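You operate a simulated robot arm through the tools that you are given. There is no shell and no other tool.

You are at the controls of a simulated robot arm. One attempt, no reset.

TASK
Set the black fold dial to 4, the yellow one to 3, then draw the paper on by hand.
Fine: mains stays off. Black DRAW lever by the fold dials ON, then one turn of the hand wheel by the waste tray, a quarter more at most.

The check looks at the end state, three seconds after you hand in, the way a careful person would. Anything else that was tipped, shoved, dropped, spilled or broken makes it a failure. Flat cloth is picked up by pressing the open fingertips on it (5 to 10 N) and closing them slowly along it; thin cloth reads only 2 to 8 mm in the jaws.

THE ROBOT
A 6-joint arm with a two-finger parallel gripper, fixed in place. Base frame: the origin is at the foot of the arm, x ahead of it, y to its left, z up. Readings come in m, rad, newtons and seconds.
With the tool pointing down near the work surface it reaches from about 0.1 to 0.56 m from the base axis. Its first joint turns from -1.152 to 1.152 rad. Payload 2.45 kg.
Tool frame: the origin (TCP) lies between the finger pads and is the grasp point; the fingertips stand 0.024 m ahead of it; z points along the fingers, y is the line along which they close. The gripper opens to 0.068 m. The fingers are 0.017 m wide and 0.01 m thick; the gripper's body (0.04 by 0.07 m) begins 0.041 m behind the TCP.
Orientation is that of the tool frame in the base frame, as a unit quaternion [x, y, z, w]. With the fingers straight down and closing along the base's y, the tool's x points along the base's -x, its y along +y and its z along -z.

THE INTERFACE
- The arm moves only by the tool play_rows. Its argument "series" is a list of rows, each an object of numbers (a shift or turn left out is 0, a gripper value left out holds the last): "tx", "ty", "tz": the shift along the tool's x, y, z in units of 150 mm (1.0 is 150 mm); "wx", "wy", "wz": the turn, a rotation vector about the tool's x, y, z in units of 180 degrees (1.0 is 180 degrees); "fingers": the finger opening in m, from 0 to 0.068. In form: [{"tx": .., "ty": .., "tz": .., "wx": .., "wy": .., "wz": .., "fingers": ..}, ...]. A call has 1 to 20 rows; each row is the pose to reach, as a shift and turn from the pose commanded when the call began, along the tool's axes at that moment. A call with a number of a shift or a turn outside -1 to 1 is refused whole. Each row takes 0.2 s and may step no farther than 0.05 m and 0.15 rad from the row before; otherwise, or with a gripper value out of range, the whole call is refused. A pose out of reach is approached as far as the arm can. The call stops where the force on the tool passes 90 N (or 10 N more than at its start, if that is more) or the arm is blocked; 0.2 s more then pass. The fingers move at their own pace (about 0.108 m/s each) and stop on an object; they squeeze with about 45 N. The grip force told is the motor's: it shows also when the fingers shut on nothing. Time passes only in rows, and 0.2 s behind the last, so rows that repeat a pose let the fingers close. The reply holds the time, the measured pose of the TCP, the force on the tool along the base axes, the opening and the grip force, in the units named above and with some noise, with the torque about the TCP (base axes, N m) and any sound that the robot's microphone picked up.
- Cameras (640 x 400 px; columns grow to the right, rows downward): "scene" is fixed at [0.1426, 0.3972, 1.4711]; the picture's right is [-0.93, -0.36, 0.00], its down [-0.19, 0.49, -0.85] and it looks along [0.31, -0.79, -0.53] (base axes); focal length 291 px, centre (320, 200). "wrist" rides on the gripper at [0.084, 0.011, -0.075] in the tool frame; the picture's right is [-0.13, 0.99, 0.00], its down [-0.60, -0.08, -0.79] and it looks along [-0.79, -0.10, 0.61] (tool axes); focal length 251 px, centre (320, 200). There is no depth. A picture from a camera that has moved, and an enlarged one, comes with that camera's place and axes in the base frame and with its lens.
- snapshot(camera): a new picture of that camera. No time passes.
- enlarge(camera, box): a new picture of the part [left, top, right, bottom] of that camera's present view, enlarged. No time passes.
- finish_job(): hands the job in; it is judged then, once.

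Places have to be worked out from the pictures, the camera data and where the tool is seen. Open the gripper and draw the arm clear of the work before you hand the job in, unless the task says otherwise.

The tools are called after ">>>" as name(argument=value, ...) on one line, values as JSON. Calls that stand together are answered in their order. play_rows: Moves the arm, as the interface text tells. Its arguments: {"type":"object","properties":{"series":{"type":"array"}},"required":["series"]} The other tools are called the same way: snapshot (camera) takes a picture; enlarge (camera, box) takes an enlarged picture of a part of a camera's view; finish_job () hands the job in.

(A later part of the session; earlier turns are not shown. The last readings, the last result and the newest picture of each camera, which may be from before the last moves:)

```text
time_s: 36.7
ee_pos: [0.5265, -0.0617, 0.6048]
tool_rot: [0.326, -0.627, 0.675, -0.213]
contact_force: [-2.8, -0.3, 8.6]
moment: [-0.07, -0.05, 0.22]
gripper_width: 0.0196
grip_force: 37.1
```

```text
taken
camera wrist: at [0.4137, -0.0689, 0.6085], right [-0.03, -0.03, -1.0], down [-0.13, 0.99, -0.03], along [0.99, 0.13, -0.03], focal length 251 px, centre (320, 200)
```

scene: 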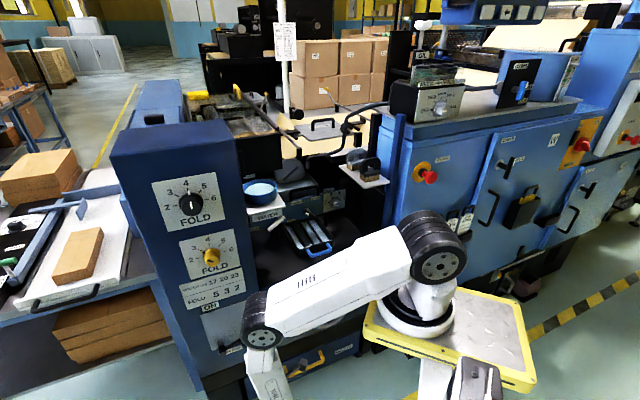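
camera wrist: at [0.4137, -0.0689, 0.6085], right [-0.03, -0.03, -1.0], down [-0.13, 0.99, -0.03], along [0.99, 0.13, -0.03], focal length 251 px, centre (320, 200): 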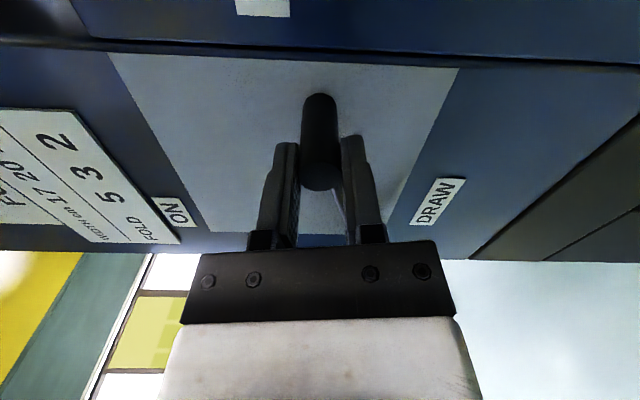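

Gripped at 19.6 mm. With the pivot at h=0.451, z=0.56 and a radius of 0.130, the lever sits at 20°. I swing it counter-clockwise to 40° first and check the forces.

>>> play_rows(series=[{"tx": -0.0164, "ty": -0.072, "wz": -0.0272}, {"tx": -0.0392, "ty": -0.1443, "wz": -0.055}, {"tx": -0.0681, "ty": -0.2143, "wz": -0.0828}, {"tx": -0.1031, "ty": -0.2815, "wz": -0.1106}])

>>> snapshot(camera="wrist")

```text
time_s: 37.7
ee_pos: [0.5427, -0.0465, 0.6409]
tool_rot: [0.431, -0.561, 0.701, -0.092]
contact_force: [-23.5, 12.4, 2.6]
moment: [-0.07, -0.03, -0.07]
gripper_width: 0.0197
grip_force: 37.6
```

```text
taken
camera wrist: at [0.434, -0.0491, 0.676], right [-0.27, -0.27, -0.92], down [-0.16, 0.96, -0.23], along [0.95, 0.09, -0.31], focal length 251 px, centre (320, 200)
```

wrist: 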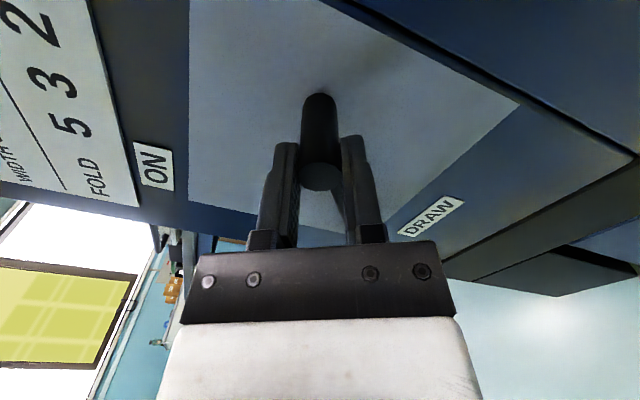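

Forces are small (about 8 N radial, 3 N tangential), so the arc model fits. I continue to 82°.

>>> play_rows(series=[{"tx": -0.0249, "ty": -0.103, "wz": -0.0389}, {"tx": -0.0622, "ty": -0.2022, "wz": -0.0778}, {"tx": -0.1113, "ty": -0.2962, "wz": -0.1167}, {"tx": -0.1715, "ty": -0.3834, "wz": -0.1556}, {"tx": -0.2419, "ty": -0.4626, "wz": -0.1944}, {"tx": -0.3214, "ty": -0.5327, "wz": -0.2333}])

>>> snapshot(camera="wrist")

>>> snapshot(camera="scene")

```text
time_s: 39.1
ee_pos: [0.6035, 0.0121, 0.6868]
tool_rot: [0.604, -0.371, 0.686, 0.165]
contact_force: [-1.3, 2.0, -12.6]
moment: [-0.07, -0.18, -0.04]
gripper_width: 0.0198
grip_force: 37.4
```

```text
taken
camera wrist: at [0.524, 0.0373, 0.7646], right [-0.64, -0.64, -0.43], down [-0.38, 0.75, -0.55], along [0.67, -0.19, -0.72], focal length 251 px, centre (320, 200)
```

wrist: 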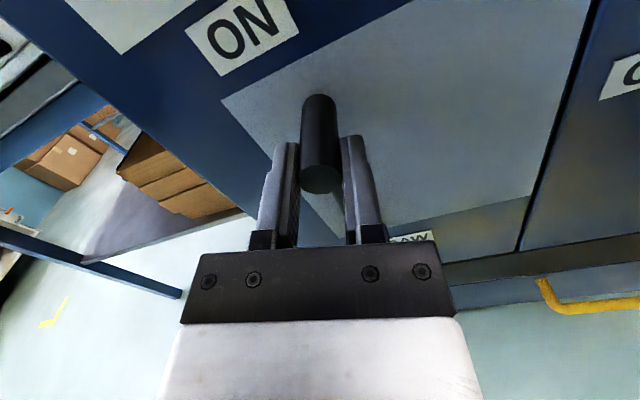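

```text
taken
```

scene: 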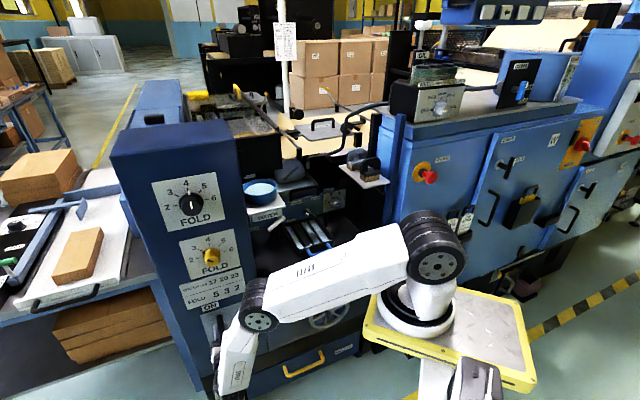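

Still nearly force-free. I take the last 10°, to 92°, looking for the end stop.

>>> play_rows(series=[{"tx": -0.0165, "ty": -0.0739, "wz": -0.0278}, {"tx": -0.03, "ty": -0.115, "wz": -0.045}, {"tx": -0.0394, "ty": -0.1461, "wz": -0.0556}])

>>> snapshot(camera="wrist")

```text
time_s: 39.9
ee_pos: [0.6144, 0.0229, 0.6885]
tool_rot: [0.63, -0.32, 0.669, 0.23]
contact_force: [-17.7, -26.0, 0.8]
moment: [-0.1, -0.24, 0.17]
gripper_width: 0.0198
grip_force: 37.2
```

```text
taken
camera wrist: at [0.5461, 0.0603, 0.7705], right [-0.69, -0.67, -0.26], down [-0.44, 0.68, -0.59], along [0.58, -0.29, -0.76], focal length 251 px, centre (320, 200)
```

wrist: 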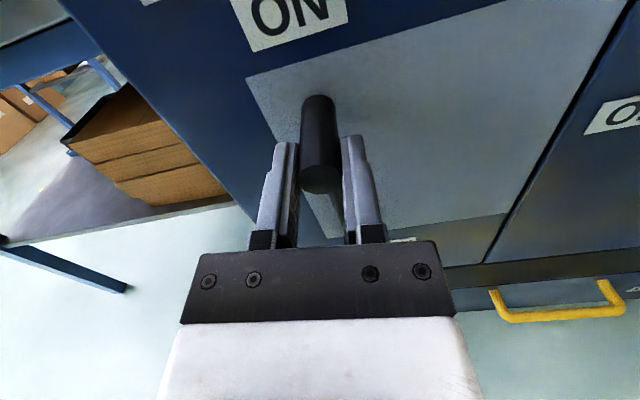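

A 31 N resisting force appeared at h≈0.451, so the lever is against its ON stop. I release and back straight off.

>>> play_rows(series=[{"fingers": 0.03}, {"fingers": 0.068}, {"fingers": 0.068}, {"fingers": 0.068, "tz": -0.2}, {"tz": -0.4}, {"tz": -0.6}, {"tz": -0.6}])

>>> snapshot(camera="wrist")

>>> snapshot(camera="scene")

```text
time_s: 41.5
ee_pos: [0.5534, 0.0917, 0.687]
tool_rot: [0.632, -0.316, 0.671, 0.224]
contact_force: [0.2, 0.2, -0.6]
moment: [0.01, 0.01, 0.0]
gripper_width: 0.0683
grip_force: 0.1
```

```text
taken
camera wrist: at [0.4848, 0.1285, 0.77], right [-0.68, -0.68, -0.27], down [-0.44, 0.68, -0.59], along [0.58, -0.28, -0.76], focal length 251 px, centre (320, 200)
```

wrist: 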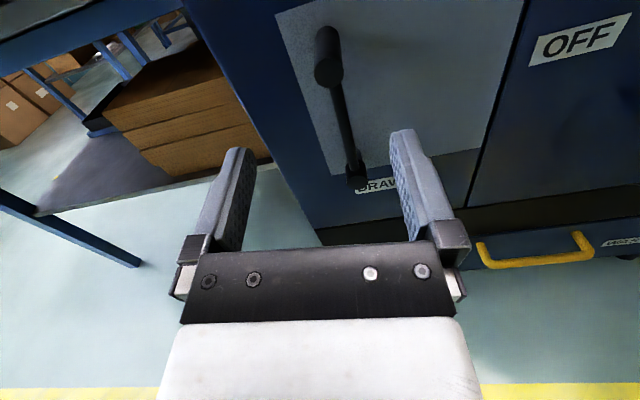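

```text
taken
```

scene: 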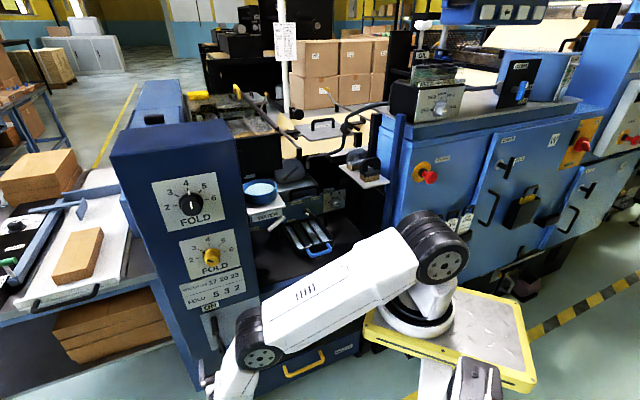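

The lever stands vertical at ON and stayed there after release. For the hand wheel a horizontal tool would overstretch the arm, so I plan a roll of 0° with the tool pitched about 45° down. First I back out, rise and unwind the roll in free space.

>>> play_rows(series=[{"wz": 0.0475, "tx": 0.043, "ty": 0.036, "tz": -0.05}, {"wz": 0.095, "tx": 0.086, "ty": 0.072, "tz": -0.1}, {"wz": 0.1425, "tx": 0.129, "ty": 0.109, "tz": -0.15}, {"wz": 0.19, "tx": 0.172, "ty": 0.145, "tz": -0.2}, {"wz": 0.2375, "tx": 0.215, "ty": 0.18, "tz": -0.25}, {"wz": 0.285, "tx": 0.258, "ty": 0.217, "tz": -0.3}, {"wz": 0.3325, "tx": 0.301, "ty": 0.254, "tz": -0.35}, {"wz": 0.38, "tx": 0.344, "ty": 0.29, "tz": -0.4}, {"wz": 0.4275, "tx": 0.387, "ty": 0.326, "tz": -0.45}, {"wz": 0.475, "tx": 0.43, "ty": 0.363, "tz": -0.5}, {"wz": 0.5225, "tx": 0.473, "ty": 0.4, "tz": -0.55}, {"wz": 0.57, "tx": 0.516, "ty": 0.435, "tz": -0.6}, {"wz": 0.6175, "tx": 0.56, "ty": 0.47, "tz": -0.65}, {"wz": 0.665, "tx": 0.6, "ty": 0.508, "tz": -0.71}, {"wz": 0.7125, "tx": 0.645, "ty": 0.544, "tz": -0.71}, {"wz": 0.76, "tx": 0.69, "ty": 0.58, "tz": -0.71}, {"wz": 0.8075, "tx": 0.73, "ty": 0.617, "tz": -0.71}, {"wz": 0.855, "tx": 0.775, "ty": 0.653, "tz": -0.71}, {"wz": 0.9025, "tx": 0.82, "ty": 0.69, "tz": -0.71}, {"wz": 0.95, "tx": 0.863, "ty": 0.726, "tz": -0.71}])

>>> snapshot(camera="wrist")

>>> snapshot(camera="scene")

```text
time_s: 45.7
ee_pos: [0.4639, 0.1714, 0.7978]
tool_rot: [0.262, 0.657, -0.289, 0.645]
contact_force: [-0.4, -0.4, -0.4]
moment: [-0.04, -0.03, -0.04]
gripper_width: 0.0682
grip_force: 0.0
out of reach, approached as far as the arm can: row 18, 19, 20
```

```text
taken
camera wrist: at [0.4165, 0.2292, 0.7142], right [0.72, 0.69, 0.09], down [-0.59, 0.53, 0.61], along [0.37, -0.49, 0.79], focal length 251 px, centre (320, 200)
```

wrist: 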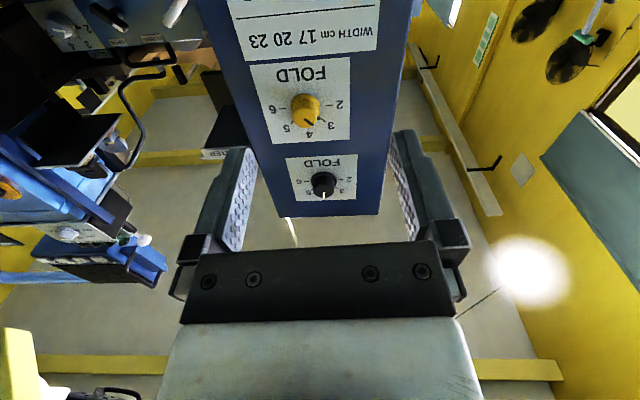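

```text
taken
```

scene: 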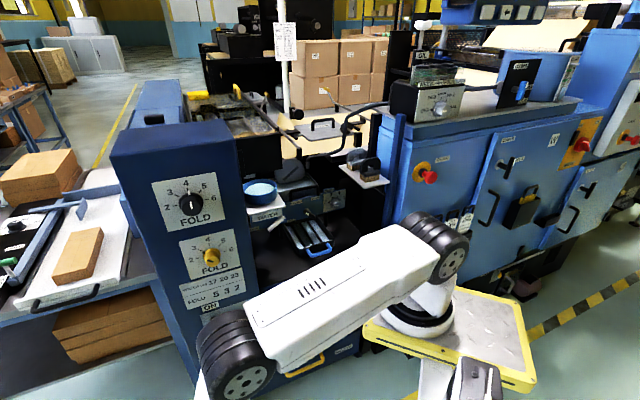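

The last rows ran into a joint limit and the TCP stopped 12 cm from where I intended, in free air with no contact. I hold with a no-op to learn what the commanded pose now is.

>>> play_rows(series=[{"tx": 0.0}, {"tx": 0.0}])

```text
time_s: 46.3
ee_pos: [0.4634, 0.1707, 0.798]
tool_rot: [0.263, 0.656, -0.291, 0.645]
contact_force: [0.0, 0.2, 0.6]
moment: [0.01, -0.03, -0.01]
gripper_width: 0.0682
grip_force: 0.0
```

I pitch the tool down 45° and rise a little, which should move the wrist away from the limit, and check that the response matches.

>>> play_rows(series=[{"wy": 0.042, "tx": -0.08}, {"wy": 0.084, "tx": -0.16}, {"wy": 0.126, "tx": -0.24}, {"wy": 0.168, "tx": -0.32}, {"wy": 0.21, "tx": -0.4}, {"wy": 0.25, "tx": -0.5}, {"wy": 0.25, "tx": -0.5}])

>>> snapshot(camera="wrist")

>>> snapshot(camera="scene")

```text
time_s: 47.9
ee_pos: [0.463, 0.1709, 0.8696]
tool_rot: [0.351, 0.855, -0.152, 0.35]
contact_force: [0.5, -0.5, 0.0]
moment: [-0.01, 0.0, -0.04]
gripper_width: 0.0677
grip_force: 0.0
out of reach, approached as far as the arm can: row 1, 2
```

```text
taken
camera wrist: at [0.3912, 0.2583, 0.8644], right [0.77, 0.64, 0.08], down [-0.14, 0.05, 0.99], along [0.63, -0.77, 0.12], focal length 251 px, centre (320, 200)
```

wrist: 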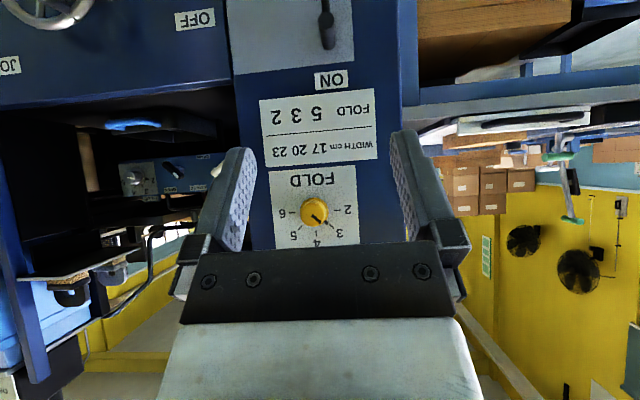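

```text
taken
```

scene: 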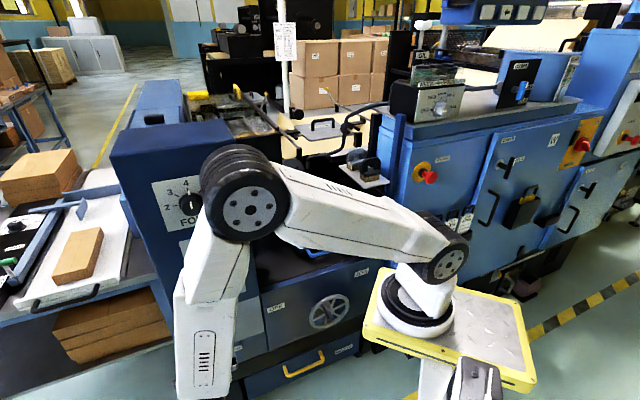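

The tool now points 45° down with the camera looking straight at the front. I translate right toward the wheel, lowering slightly, and keep well clear of the panel.

>>> play_rows(series=[{"ty": -0.2, "tz": 0.1}, {"ty": -0.4, "tz": 0.2}, {"ty": -0.6, "tz": 0.35}, {"ty": -0.8, "tz": 0.5}, {"ty": -1.0, "tz": 0.66}, {"ty": -1.0, "tz": 0.66}])

>>> snapshot(camera="wrist")

>>> snapshot(camera="scene")

```text
time_s: 49.3
ee_pos: [0.4874, 0.065, 0.8471]
tool_rot: [0.351, 0.855, -0.157, 0.348]
contact_force: [-0.1, 0.1, -0.4]
moment: [0.01, -0.04, 0.02]
gripper_width: 0.0682
grip_force: 0.1
out of reach, approached as far as the arm can: row 2, 3, 4, 5, 6
```

```text
taken
camera wrist: at [0.4154, 0.152, 0.8422], right [0.77, 0.63, 0.07], down [-0.13, 0.05, 0.99], along [0.62, -0.77, 0.12], focal length 251 px, centre (320, 200)
```

wrist: 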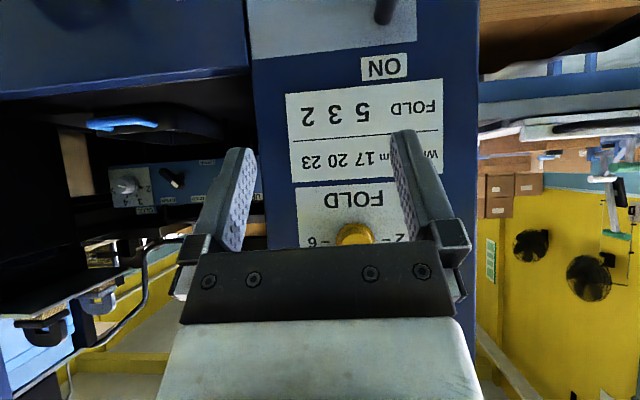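

```text
taken
```

scene: 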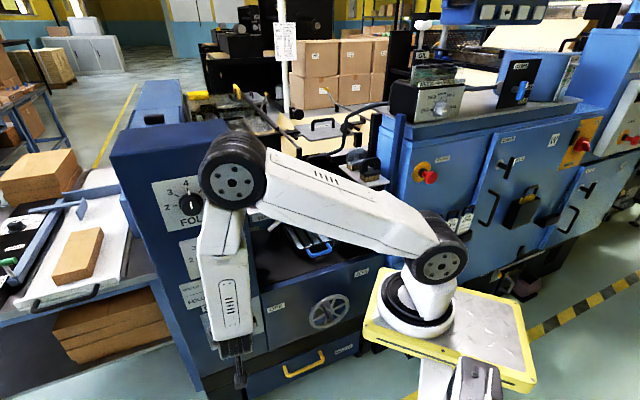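

Pure roll is one joint (J6), and roll 0 sits at its limit in this arm configuration. Roll near -170° is mid-range and worked before. I roll back by 171° here in free air, which puts the camera above.

>>> play_rows(series=[{"wz": -0.0475}, {"wz": -0.095}, {"wz": -0.1425}, {"wz": -0.19}, {"wz": -0.2375}, {"wz": -0.285}, {"wz": -0.3325}, {"wz": -0.38}, {"wz": -0.4275}, {"wz": -0.475}, {"wz": -0.5225}, {"wz": -0.57}, {"wz": -0.6175}, {"wz": -0.665}, {"wz": -0.7125}, {"wz": -0.76}, {"wz": -0.8075}, {"wz": -0.855}, {"wz": -0.9025}, {"wz": -0.95}])

>>> snapshot(camera="wrist")

>>> snapshot(camera="scene")

```text
time_s: 53.5
ee_pos: [0.4898, 0.0656, 0.8487]
tool_rot: [0.824, -0.416, 0.363, 0.125]
contact_force: [0.6, -0.1, 0.0]
moment: [-0.05, -0.02, 0.01]
gripper_width: 0.0679
grip_force: 0.0
```

```text
taken
camera wrist: at [0.4769, 0.0458, 0.9602], right [-0.82, -0.54, -0.18], down [-0.56, 0.81, 0.15], along [0.07, 0.22, -0.97], focal length 251 px, centre (320, 200)
```

wrist: 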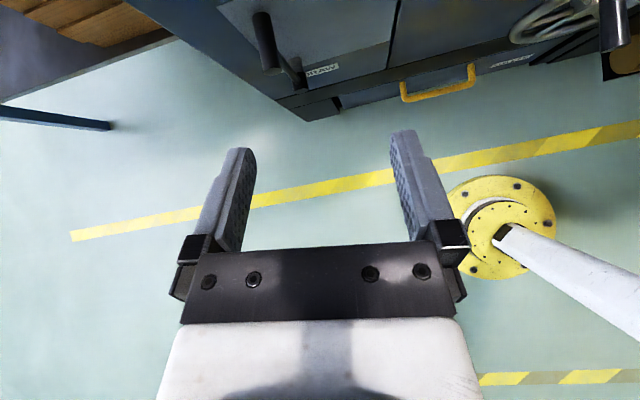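

```text
taken
```

scene: 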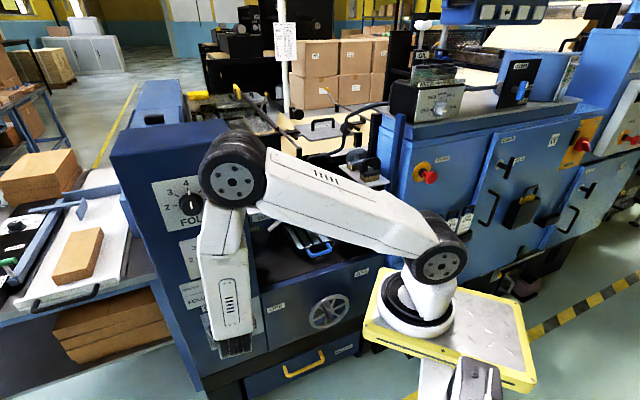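

The camera is now above, looking straight down past the jaws. I level the roll and translate right 14 cm and down 5 cm toward the wheel.

>>> play_rows(series=[{"tx": -0.02, "ty": 0.191, "tz": 0.049, "wz": -0.0436}, {"tx": -0.04, "ty": 0.382, "tz": 0.098, "wz": -0.0436}, {"tx": -0.06, "ty": 0.573, "tz": 0.147, "wz": -0.0436}, {"tx": -0.08, "ty": 0.764, "tz": 0.196, "wz": -0.0436}, {"tx": -0.099, "ty": 0.955, "tz": 0.244, "wz": -0.0436}, {"tx": -0.099, "ty": 0.955, "tz": 0.244, "wz": -0.0436}])

>>> snapshot(camera="wrist")

>>> snapshot(camera="scene")

```text
time_s: 54.9
ee_pos: [0.3905, -0.0319, 0.7972]
tool_rot: [0.851, -0.36, 0.353, 0.149]
contact_force: [0.3, 0.8, -0.2]
moment: [0.01, -0.01, -0.01]
gripper_width: 0.0681
grip_force: 0.1
```

```text
taken
camera wrist: at [0.3867, -0.0452, 0.9105], right [-0.78, -0.62, -0.09], down [-0.63, 0.76, 0.13], along [-0.01, 0.16, -0.99], focal length 251 px, centre (320, 200)
```

wrist: 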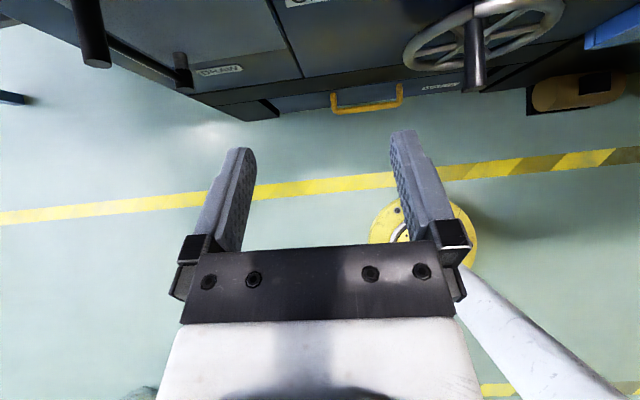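

```text
taken
```

scene: 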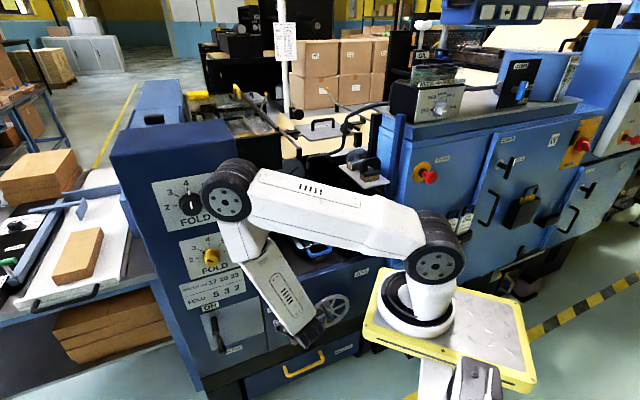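

The crank peg and wheel are now in view from above. I continue right to about h≈0.11, z≈0.72, still above and in front of the peg.

>>> play_rows(series=[{"tx": -0.06, "ty": 0.193, "tz": 0.085}, {"tx": -0.12, "ty": 0.387, "tz": 0.17}, {"tx": -0.18, "ty": 0.58, "tz": 0.255}, {"tx": -0.24, "ty": 0.774, "tz": 0.34}, {"tx": -0.301, "ty": 0.967, "tz": 0.425}, {"tx": -0.301, "ty": 0.967, "tz": 0.425}])

>>> snapshot(camera="wrist")

>>> snapshot(camera="scene")

>>> enlarge(camera="scene", box=[240, 240, 400, 370])

```text
time_s: 56.3
ee_pos: [0.3006, -0.1361, 0.7208]
tool_rot: [0.85, -0.361, 0.351, 0.151]
contact_force: [0.3, 1.5, 0.2]
moment: [0.02, -0.03, 0.05]
gripper_width: 0.068
grip_force: 0.1
out of reach, approached as far as the arm can: row 5, 6
```

```text
taken
camera wrist: at [0.2962, -0.1474, 0.8345], right [-0.78, -0.62, -0.09], down [-0.63, 0.77, 0.13], along [-0.01, 0.16, -0.99], focal length 251 px, centre (320, 200)
```

wrist: 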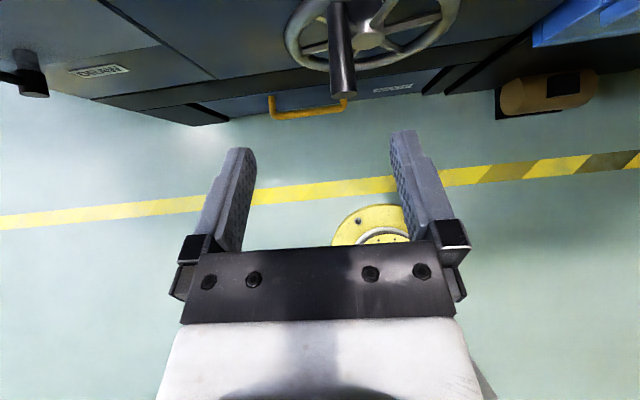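

```text
taken
```

scene: 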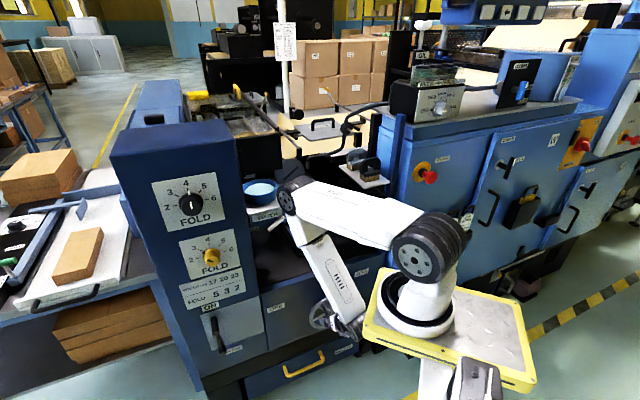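

```text
3.08 times, centred on (320, 305) of scene
camera zoom: at [0.1426, 0.3972, 1.4711], right [-0.93, -0.36, 0.0], down [-0.19, 0.49, -0.85], along [0.31, -0.79, -0.53], focal length 896 px, centre (320, -123)
```

zoom: 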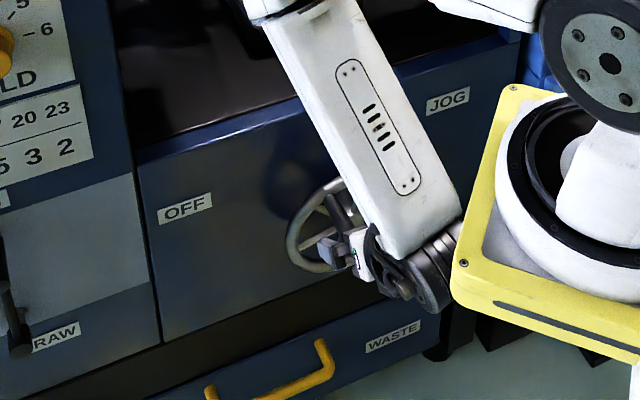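

This pose sits just at another wrist limit because tool and arm azimuths nearly align. I yaw the tool about 25° further right (azimuth -70°) while rolling so the jaws still close square to the peg; this moves the wrist outward and away from the base.

>>> play_rows(series=[{"wx": -0.0228, "wy": -0.0069, "wz": -0.0224}, {"wx": -0.0456, "wy": -0.0137, "wz": -0.0448}, {"wx": -0.0684, "wy": -0.0206, "wz": -0.0672}, {"wx": -0.0912, "wy": -0.0275, "wz": -0.0896}, {"wx": -0.0912, "wy": -0.0275, "wz": -0.0896}])

>>> snapshot(camera="wrist")

>>> enlarge(camera="scene", box=[240, 160, 480, 370])

```text
time_s: 57.5
ee_pos: [0.2984, -0.1334, 0.7212]
tool_rot: [0.877, -0.29, 0.235, 0.301]
contact_force: [0.4, 0.3, -0.6]
moment: [-0.01, 0.04, -0.01]
gripper_width: 0.0681
grip_force: 0.1
```

```text
taken
camera wrist: at [0.334, -0.1231, 0.8291], right [-0.74, -0.6, 0.31], down [-0.57, 0.8, 0.17], along [-0.35, -0.05, -0.93], focal length 251 px, centre (320, 200)
```

wrist: 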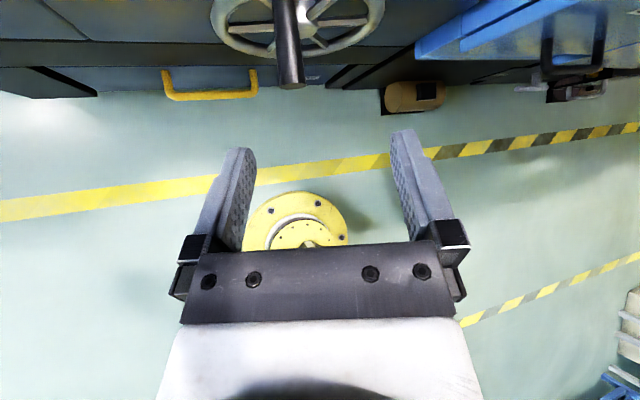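

```text
1.90 times, centred on (360, 265) of scene
camera zoom: at [0.1426, 0.3972, 1.4711], right [-0.93, -0.36, 0.0], down [-0.19, 0.49, -0.85], along [0.31, -0.79, -0.53], focal length 555 px, centre (244, 76)
```

zoom: 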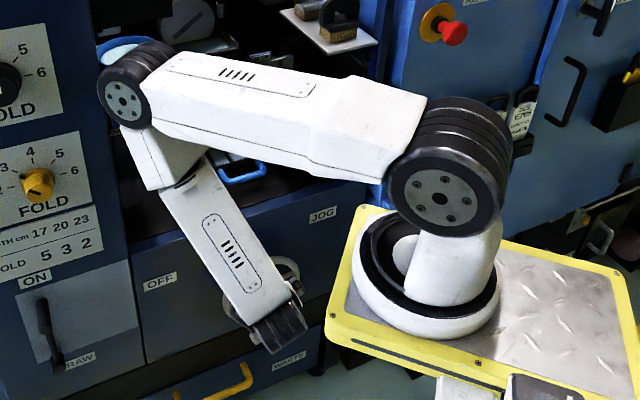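

No limit now. I enlarge the wrist view to place the crank peg relative to the jaws.

>>> enlarge(camera="wrist", box=[190, 0, 410, 140])

```text
2.86 times, centred on (300, 70) of wrist
camera zoom: at [0.334, -0.1231, 0.8291], right [-0.74, -0.6, 0.31], down [-0.57, 0.8, 0.17], along [-0.35, -0.05, -0.93], focal length 718 px, centre (377, 571)
```

zoom: 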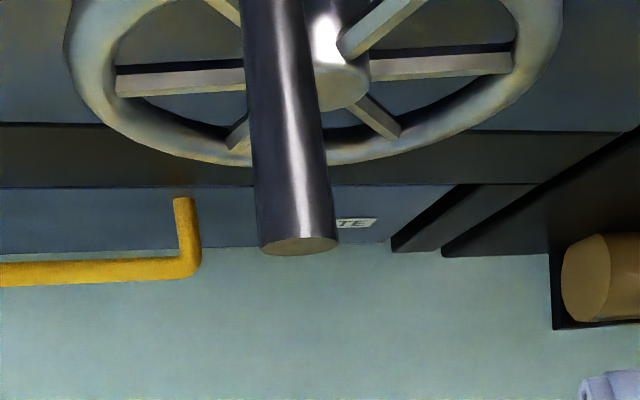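

The peg's outer end is at h≈0.094, ν≈-0.376, z≈0.602, almost straight along the tool axis and 150 mm away. I approach halfway with the lateral correction and look again.

>>> play_rows(series=[{"tx": -0.01, "ty": -0.08, "tz": 0.15}, {"tx": -0.02, "ty": -0.17, "tz": 0.3}, {"tx": -0.031, "ty": -0.17, "tz": 0.45}, {"tx": -0.031, "ty": -0.17, "tz": 0.55}, {"tx": -0.031, "ty": -0.17, "tz": 0.55}])

>>> snapshot(camera="wrist")

>>> enlarge(camera="scene", box=[240, 160, 480, 370])

```text
time_s: 58.7
ee_pos: [0.3298, -0.1712, 0.6502]
tool_rot: [0.878, -0.29, 0.236, 0.3]
contact_force: [0.1, 0.4, -0.5]
moment: [0.01, -0.01, -0.03]
gripper_width: 0.0681
grip_force: 0.0
```

```text
taken
camera wrist: at [0.3665, -0.1597, 0.7569], right [-0.74, -0.6, 0.31], down [-0.57, 0.8, 0.17], along [-0.35, -0.05, -0.93], focal length 251 px, centre (320, 200)
```

wrist: 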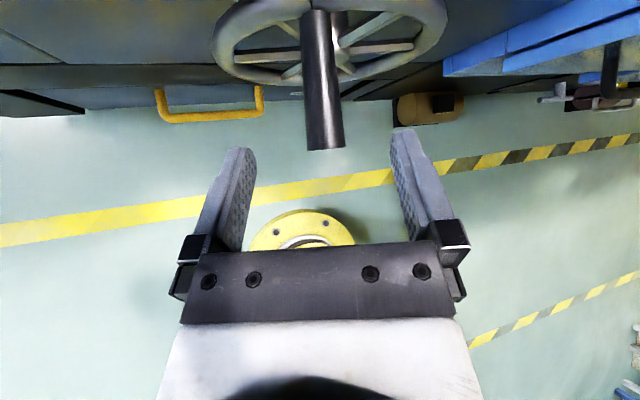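

```text
1.90 times, centred on (360, 265) of scene
camera zoom: at [0.1426, 0.3972, 1.4711], right [-0.93, -0.36, 0.0], down [-0.19, 0.49, -0.85], along [0.31, -0.79, -0.53], focal length 555 px, centre (244, 76)
```

zoom: 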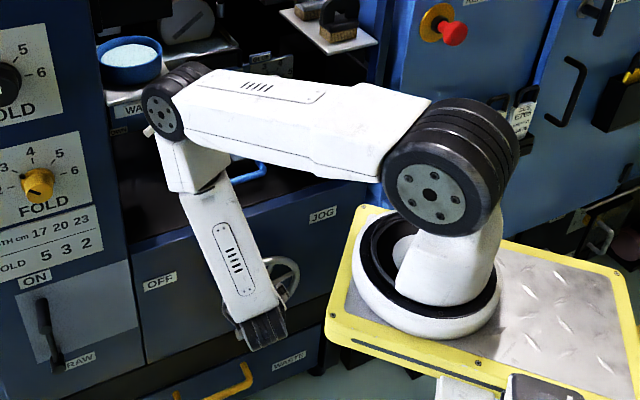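

The peg is centred between the open fingers. I go the remaining 68 mm along the tool axis and check before closing.

>>> play_rows(series=[{"tz": 0.13}, {"tz": 0.26}, {"tz": 0.38}, {"tz": 0.45}, {"tz": 0.45}])

>>> snapshot(camera="wrist")

```text
time_s: 59.8
ee_pos: [0.3472, -0.2119, 0.6052]
tool_rot: [0.879, -0.285, 0.236, 0.301]
contact_force: [-0.9, 16.0, 23.8]
moment: [0.26, 0.41, -0.27]
gripper_width: 0.0681
grip_force: 0.1
stopped in row 5: the force on the tool passed its limit at 97 N (the readings are from after the stop); the commanded pose is now the measured one
```

```text
taken
camera wrist: at [0.3828, -0.201, 0.7116], right [-0.73, -0.61, 0.32], down [-0.58, 0.79, 0.18], along [-0.36, -0.06, -0.93], focal length 251 px, centre (320, 200)
```

wrist: 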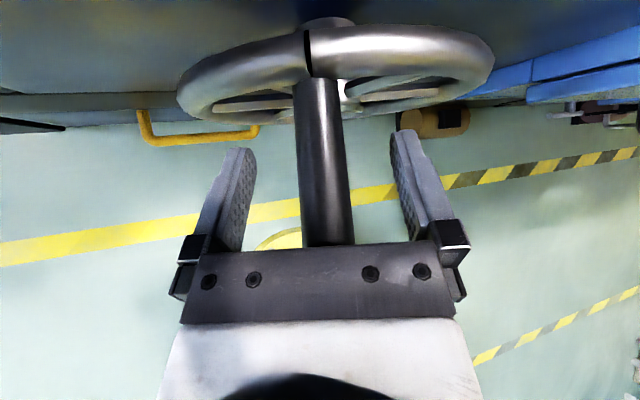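

The palm touched the outer end of the peg, which sticks out further than I estimated (to ν≈-0.365). I back off 10 mm along the tool axis so the pads still bracket it, then close.

>>> play_rows(series=[{"tz": -0.04}, {"tz": -0.067}, {"tz": -0.067}])

>>> snapshot(camera="wrist")

```text
time_s: 60.6
ee_pos: [0.3453, -0.2071, 0.6106]
tool_rot: [0.878, -0.285, 0.237, 0.301]
contact_force: [0.2, -0.9, 0.2]
moment: [-0.02, -0.01, -0.01]
gripper_width: 0.0679
grip_force: 0.0
```

```text
taken
camera wrist: at [0.3812, -0.1959, 0.7181], right [-0.73, -0.6, 0.31], down [-0.58, 0.8, 0.18], along [-0.36, -0.05, -0.93], focal length 251 px, centre (320, 200)
```

wrist: 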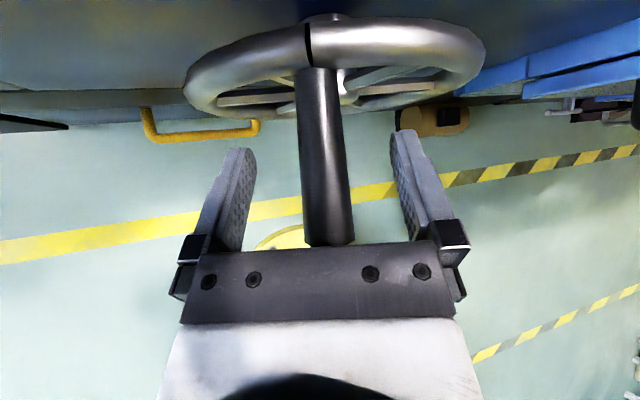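

Clear again with zero force, and the peg lies between the pads about 2 mm off centre. I close on it.

>>> play_rows(series=[{"fingers": 0.05}, {"fingers": 0.03}, {"fingers": 0.012}, {"fingers": 0.012}])

>>> snapshot(camera="wrist")

>>> enlarge(camera="scene", box=[260, 250, 400, 350])

```text
time_s: 61.6
ee_pos: [0.3446, -0.2086, 0.6107]
tool_rot: [0.878, -0.287, 0.235, 0.302]
contact_force: [1.3, 0.1, -2.6]
moment: [0.0, -0.13, -0.46]
gripper_width: 0.0189
grip_force: 36.1
```

```text
taken
camera wrist: at [0.3812, -0.1959, 0.718], right [-0.73, -0.6, 0.31], down [-0.58, 0.8, 0.18], along [-0.36, -0.05, -0.93], focal length 251 px, centre (320, 200)
```

wrist: 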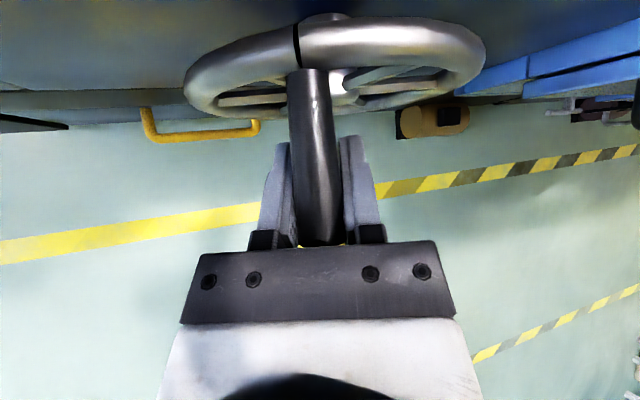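

```text
4.00 times, centred on (330, 300) of scene
camera zoom: at [0.1426, 0.3972, 1.4711], right [-0.93, -0.36, 0.0], down [-0.19, 0.49, -0.85], along [0.31, -0.79, -0.53], focal length 1165 px, centre (280, -200)
```

zoom: 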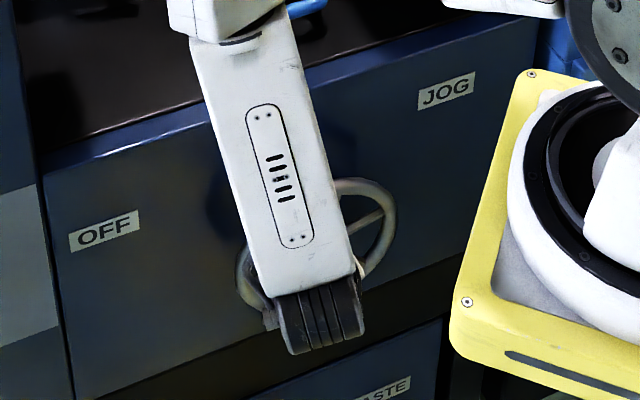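

Gripped at 19 mm. I model the wheel centre near h=0.066, z=0.553 in TCP terms, radius about 65 mm, and crank the first 36° clockwise without rotating the tool. Then I use the reaction force to refine the circle.

>>> play_rows(series=[{"tx": 0.0003, "ty": 0.0454, "tz": -0.0007}, {"tx": -0.0025, "ty": 0.0905, "tz": 0.0023}, {"tx": -0.0082, "ty": 0.135, "tz": 0.0089}, {"tx": -0.0169, "ty": 0.1783, "tz": 0.019}, {"tx": -0.0284, "ty": 0.22, "tz": 0.0325}, {"tx": -0.0427, "ty": 0.2596, "tz": 0.0494}])

>>> snapshot(camera="wrist")

```text
time_s: 63.0
ee_pos: [0.3174, -0.236, 0.6168]
tool_rot: [0.879, -0.285, 0.236, 0.301]
contact_force: [3.4, 3.1, 2.5]
moment: [0.33, 0.02, -0.72]
gripper_width: 0.0189
grip_force: 36.4
```

```text
taken
camera wrist: at [0.3526, -0.2244, 0.7247], right [-0.73, -0.6, 0.32], down [-0.58, 0.8, 0.18], along [-0.36, -0.05, -0.93], focal length 251 px, centre (320, 200)
```

wrist: 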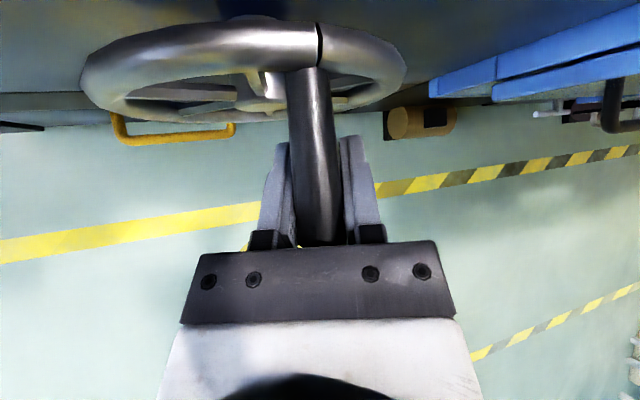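

Very low forces, and the wheel follows. I continue another 60° clockwise on the same circle.

>>> play_rows(series=[{"tx": -0.0214, "ty": 0.0459, "tz": 0.0254}, {"tx": -0.0464, "ty": 0.0871, "tz": 0.0551}, {"tx": -0.0747, "ty": 0.1229, "tz": 0.0888}, {"tx": -0.1057, "ty": 0.1526, "tz": 0.1258}, {"tx": -0.1388, "ty": 0.1758, "tz": 0.1654}, {"tx": -0.1737, "ty": 0.192, "tz": 0.2071}, {"tx": -0.2095, "ty": 0.201, "tz": 0.2501}, {"tx": -0.2457, "ty": 0.2026, "tz": 0.2936}])

>>> snapshot(camera="wrist")

>>> snapshot(camera="scene")

```text
time_s: 64.8
ee_pos: [0.2829, -0.2695, 0.5769]
tool_rot: [0.878, -0.286, 0.235, 0.302]
contact_force: [-11.8, -14.1, 12.7]
moment: [0.21, -0.31, 0.3]
gripper_width: 0.0296
grip_force: 11.3
```

```text
taken
camera wrist: at [0.3183, -0.2585, 0.6839], right [-0.73, -0.6, 0.32], down [-0.58, 0.8, 0.17], along [-0.36, -0.06, -0.93], focal length 251 px, centre (320, 200)
```

wrist: 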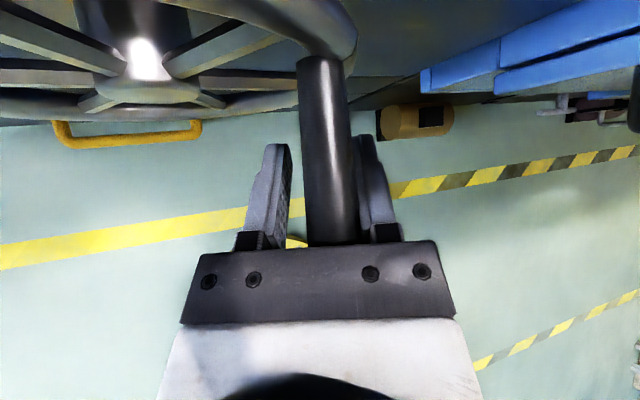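

```text
taken
```

scene: 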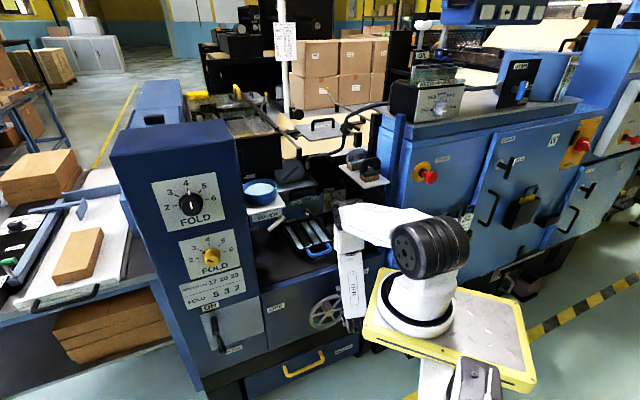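

The opening has widened to 29.6 mm at lower grip force, so the peg has shifted in the jaws. I hold still briefly and look closer before going on.

>>> play_rows(series=[{"fingers": 0.012}, {"fingers": 0.012}])

>>> enlarge(camera="wrist", box=[200, 0, 460, 260])

>>> enlarge(camera="scene", box=[260, 250, 420, 350])

```text
time_s: 65.4
ee_pos: [0.2825, -0.2714, 0.5767]
tool_rot: [0.878, -0.287, 0.235, 0.302]
contact_force: [-9.8, -16.5, 9.6]
moment: [0.36, -0.2, 0.28]
gripper_width: 0.0289
grip_force: 10.7
```

```text
1.54 times, centred on (330, 130) of wrist
camera zoom: at [0.3182, -0.2587, 0.6841], right [-0.73, -0.6, 0.32], down [-0.58, 0.8, 0.17], along [-0.36, -0.06, -0.93], focal length 387 px, centre (305, 308)
```

zoom: 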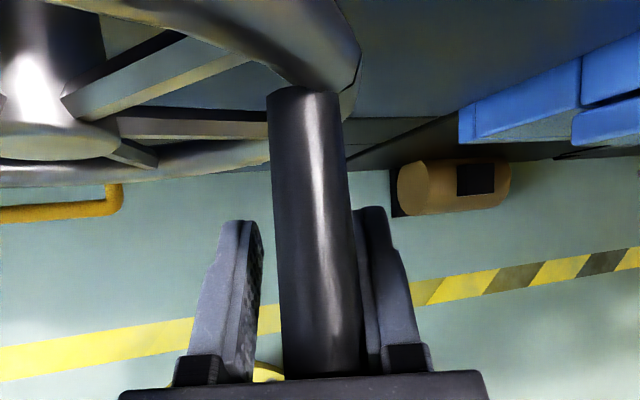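

```text
4.00 times, centred on (340, 300) of scene
camera zoom: at [0.1423, 0.397, 1.4711], right [-0.93, -0.36, 0.0], down [-0.19, 0.49, -0.85], along [0.31, -0.79, -0.53], focal length 1165 px, centre (240, -200)
```

zoom: 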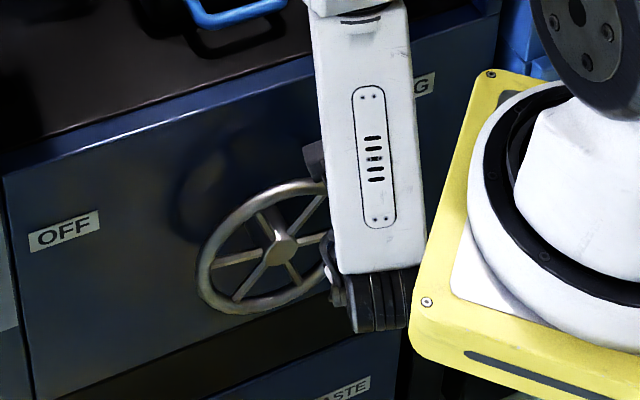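

The peg has ridden up toward the palm and out of the pad area; I had gripped it too shallowly. The wheel has turned about 85° so far. I open, back off along the tool axis and take a fresh fix for a deeper grip nearer the peg's outer end.

>>> play_rows(series=[{"fingers": 0.068}, {"fingers": 0.068}, {"fingers": 0.068}, {"tz": -0.15}, {"tz": -0.3}, {"tz": -0.45}, {"tz": -0.45}])

>>> snapshot(camera="wrist")

>>> enlarge(camera="scene", box=[260, 250, 420, 350])

```text
time_s: 67.0
ee_pos: [0.2653, -0.2271, 0.6244]
tool_rot: [0.879, -0.285, 0.237, 0.301]
contact_force: [0.7, 1.3, 0.5]
moment: [0.02, 0.0, -0.02]
gripper_width: 0.0682
grip_force: 0.1
```

```text
taken
camera wrist: at [0.3009, -0.2149, 0.7313], right [-0.73, -0.6, 0.31], down [-0.58, 0.8, 0.17], along [-0.36, -0.05, -0.93], focal length 251 px, centre (320, 200)
```

wrist: 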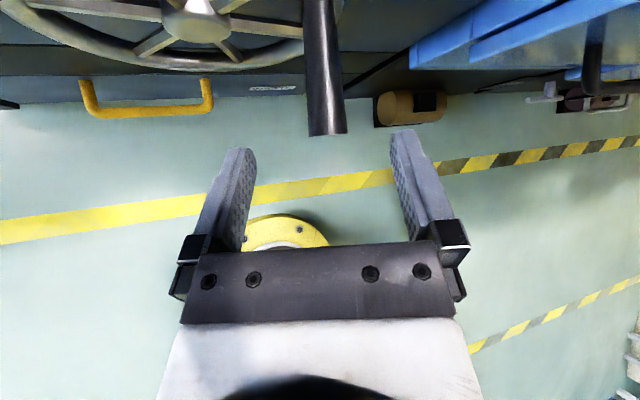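

```text
4.00 times, centred on (340, 300) of scene
camera zoom: at [0.1426, 0.3972, 1.4711], right [-0.93, -0.36, 0.0], down [-0.19, 0.49, -0.85], along [0.31, -0.79, -0.53], focal length 1165 px, centre (240, -200)
```

zoom: 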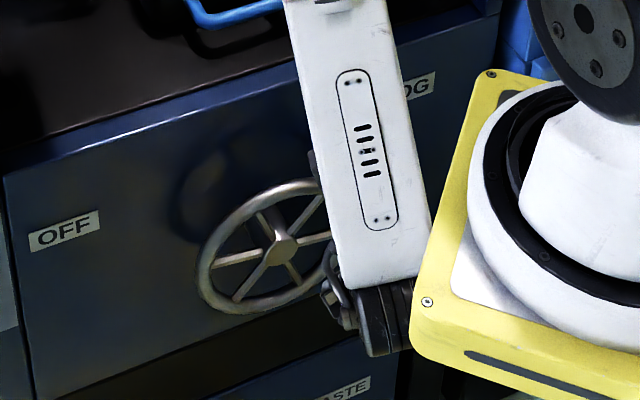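

>>> enlarge(camera="wrist", box=[140, 0, 400, 150])

```text
2.46 times, centred on (270, 75) of wrist
camera zoom: at [0.3009, -0.2149, 0.7313], right [-0.73, -0.6, 0.31], down [-0.58, 0.8, 0.17], along [-0.36, -0.05, -0.93], focal length 619 px, centre (443, 508)
```

zoom: 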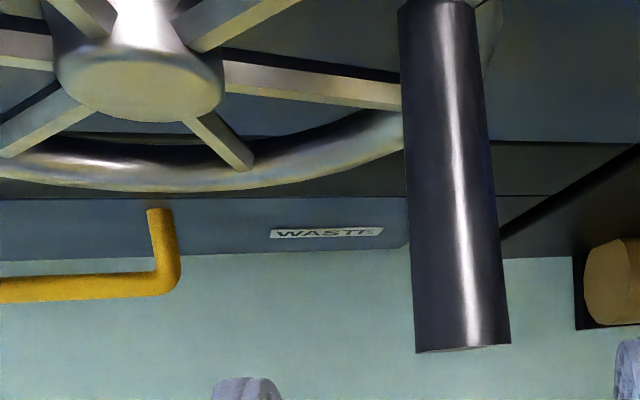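

Triangulating the approach pictures shows the peg was really at (h 0.099, z 0.623) with end ν=-0.370. The wheel centre is about (0.0705, 0.5545) and the crank radius about 74 mm, so my circle was too small. The peg is now near (0.012, 0.600), about 75° turned. I align over it and check with a second view.

>>> play_rows(series=[{"tx": 0.04, "ty": 0.015, "tz": 0.03}, {"tx": 0.083, "ty": 0.031, "tz": 0.06}, {"tx": 0.083, "ty": 0.031, "tz": 0.06}])

>>> enlarge(camera="wrist", box=[180, 0, 440, 200])

```text
time_s: 67.8
ee_pos: [0.2743, -0.2402, 0.6265]
tool_rot: [0.878, -0.286, 0.236, 0.302]
contact_force: [0.0, 0.3, -0.5]
moment: [-0.03, 0.01, -0.01]
gripper_width: 0.068
grip_force: 0.2
```

```text
2.00 times, centred on (310, 100) of wrist
camera zoom: at [0.3093, -0.2286, 0.734], right [-0.73, -0.6, 0.31], down [-0.58, 0.8, 0.18], along [-0.36, -0.05, -0.93], focal length 503 px, centre (340, 400)
```

zoom: 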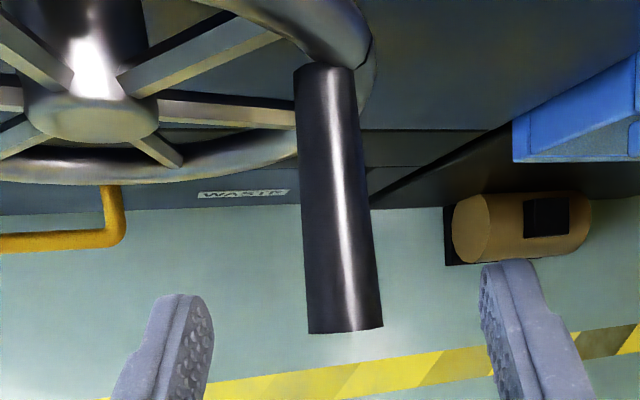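

Triangulated: peg axis at (h 0.0135, z 0.605), end ν=-0.369. The circle fit gives centre (0.068, 0.5575) and radius 72 mm. I move so the peg passes through the TCP at ν=-0.39, then close.

>>> play_rows(series=[{"tx": 0.032, "ty": 0.009, "tz": 0.08}, {"tx": 0.032, "ty": 0.009, "tz": 0.16}, {"tx": 0.032, "ty": 0.009, "tz": 0.235}, {"tx": 0.032, "ty": 0.009, "tz": 0.235}])

>>> snapshot(camera="wrist")

```text
time_s: 68.8
ee_pos: [0.2847, -0.2662, 0.6061]
tool_rot: [0.879, -0.285, 0.236, 0.3]
contact_force: [-0.3, 0.9, 0.5]
moment: [-0.01, 0.0, 0.0]
gripper_width: 0.068
grip_force: 0.0
```

```text
taken
camera wrist: at [0.3202, -0.2543, 0.7134], right [-0.73, -0.6, 0.31], down [-0.58, 0.8, 0.18], along [-0.36, -0.05, -0.93], focal length 251 px, centre (320, 200)
```

wrist: 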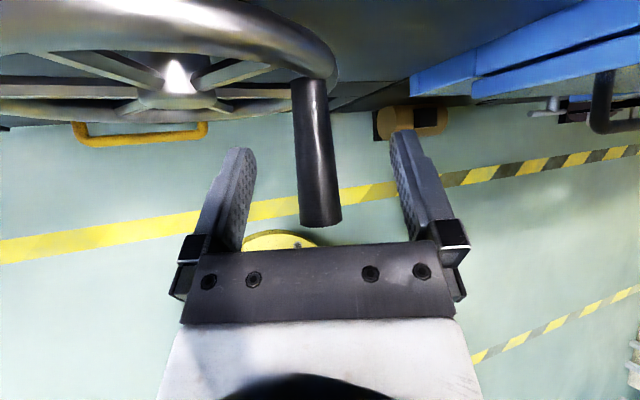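

No contact, and the peg is centred with its end short of the palm. Closing.

>>> play_rows(series=[{"fingers": 0.05}, {"fingers": 0.03}, {"fingers": 0.012}, {"fingers": 0.012}])

>>> snapshot(camera="wrist")

```text
time_s: 69.8
ee_pos: [0.2851, -0.2642, 0.6057]
tool_rot: [0.879, -0.285, 0.236, 0.3]
contact_force: [9.0, 6.5, -6.5]
moment: [-0.06, -0.2, 0.02]
gripper_width: 0.0221
grip_force: 5.6
```

```text
taken
camera wrist: at [0.3205, -0.2538, 0.7134], right [-0.73, -0.6, 0.31], down [-0.58, 0.79, 0.18], along [-0.36, -0.05, -0.93], focal length 251 px, centre (320, 200)
```

wrist: 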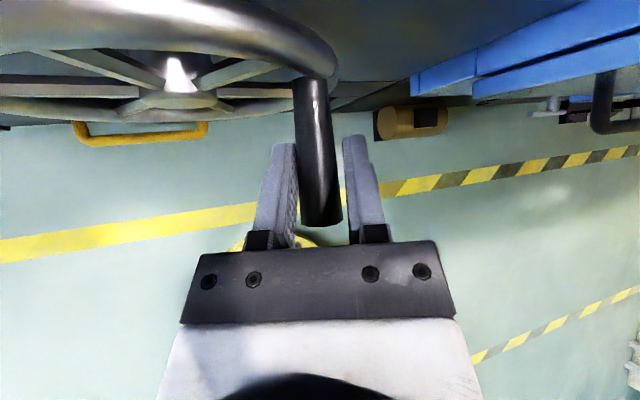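

Only the left pad is touching, so the jaws are a couple of millimetres too far right. I shift slightly toward -y and let the fingers settle.

>>> play_rows(series=[{"ty": -0.006, "fingers": 0.012}, {"ty": -0.012, "fingers": 0.008}, {"ty": -0.012, "fingers": 0.008}, {"ty": -0.012, "fingers": 0.008}])

>>> snapshot(camera="wrist")

```text
time_s: 70.8
ee_pos: [0.2859, -0.2641, 0.6047]
tool_rot: [0.878, -0.287, 0.236, 0.301]
contact_force: [2.4, 6.4, 0.8]
moment: [0.18, -0.16, -0.68]
gripper_width: 0.019
grip_force: 36.9
```

```text
taken
camera wrist: at [0.3213, -0.253, 0.7123], right [-0.73, -0.6, 0.31], down [-0.58, 0.8, 0.18], along [-0.36, -0.05, -0.93], focal length 251 px, centre (320, 200)
```

wrist: 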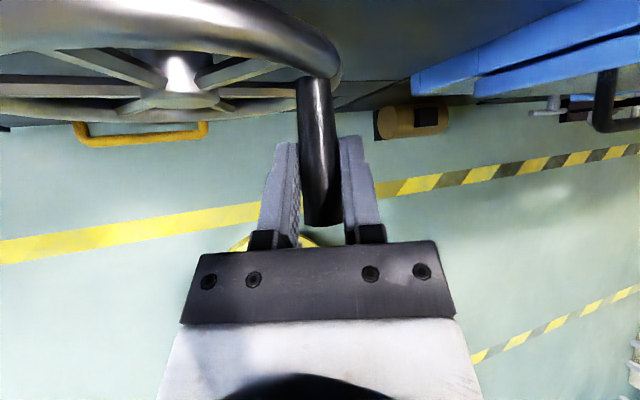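

Now properly gripped: 19 mm, 37 N, low side load. I crank another 35° clockwise with the corrected circle.

>>> play_rows(series=[{"tx": -0.0357, "ty": 0.015, "tz": 0.0427}, {"tx": -0.0721, "ty": 0.0231, "tz": 0.0864}, {"tx": -0.1089, "ty": 0.0242, "tz": 0.1306}, {"tx": -0.1455, "ty": 0.0183, "tz": 0.1746}, {"tx": -0.1813, "ty": 0.0054, "tz": 0.2177}])

>>> snapshot(camera="wrist")

```text
time_s: 72.0
ee_pos: [0.2824, -0.274, 0.5652]
tool_rot: [0.877, -0.289, 0.234, 0.305]
contact_force: [-16.5, -13.8, 3.1]
moment: [-0.04, 0.0, -0.15]
gripper_width: 0.025
grip_force: 10.4
out of reach, approached as far as the arm can: row 3, 4, 5
```

```text
taken
camera wrist: at [0.3178, -0.2614, 0.6726], right [-0.74, -0.6, 0.32], down [-0.57, 0.8, 0.17], along [-0.36, -0.06, -0.93], focal length 251 px, centre (320, 200)
```

wrist: 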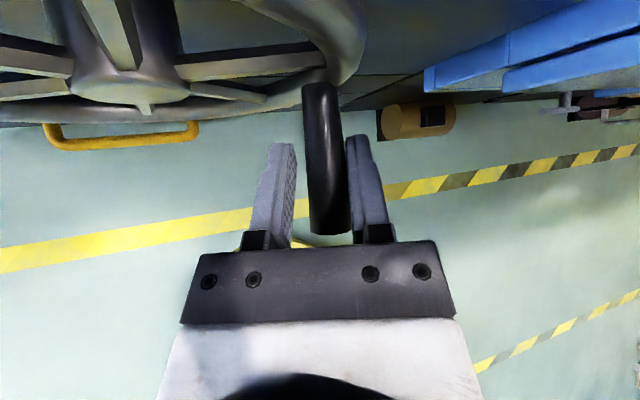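

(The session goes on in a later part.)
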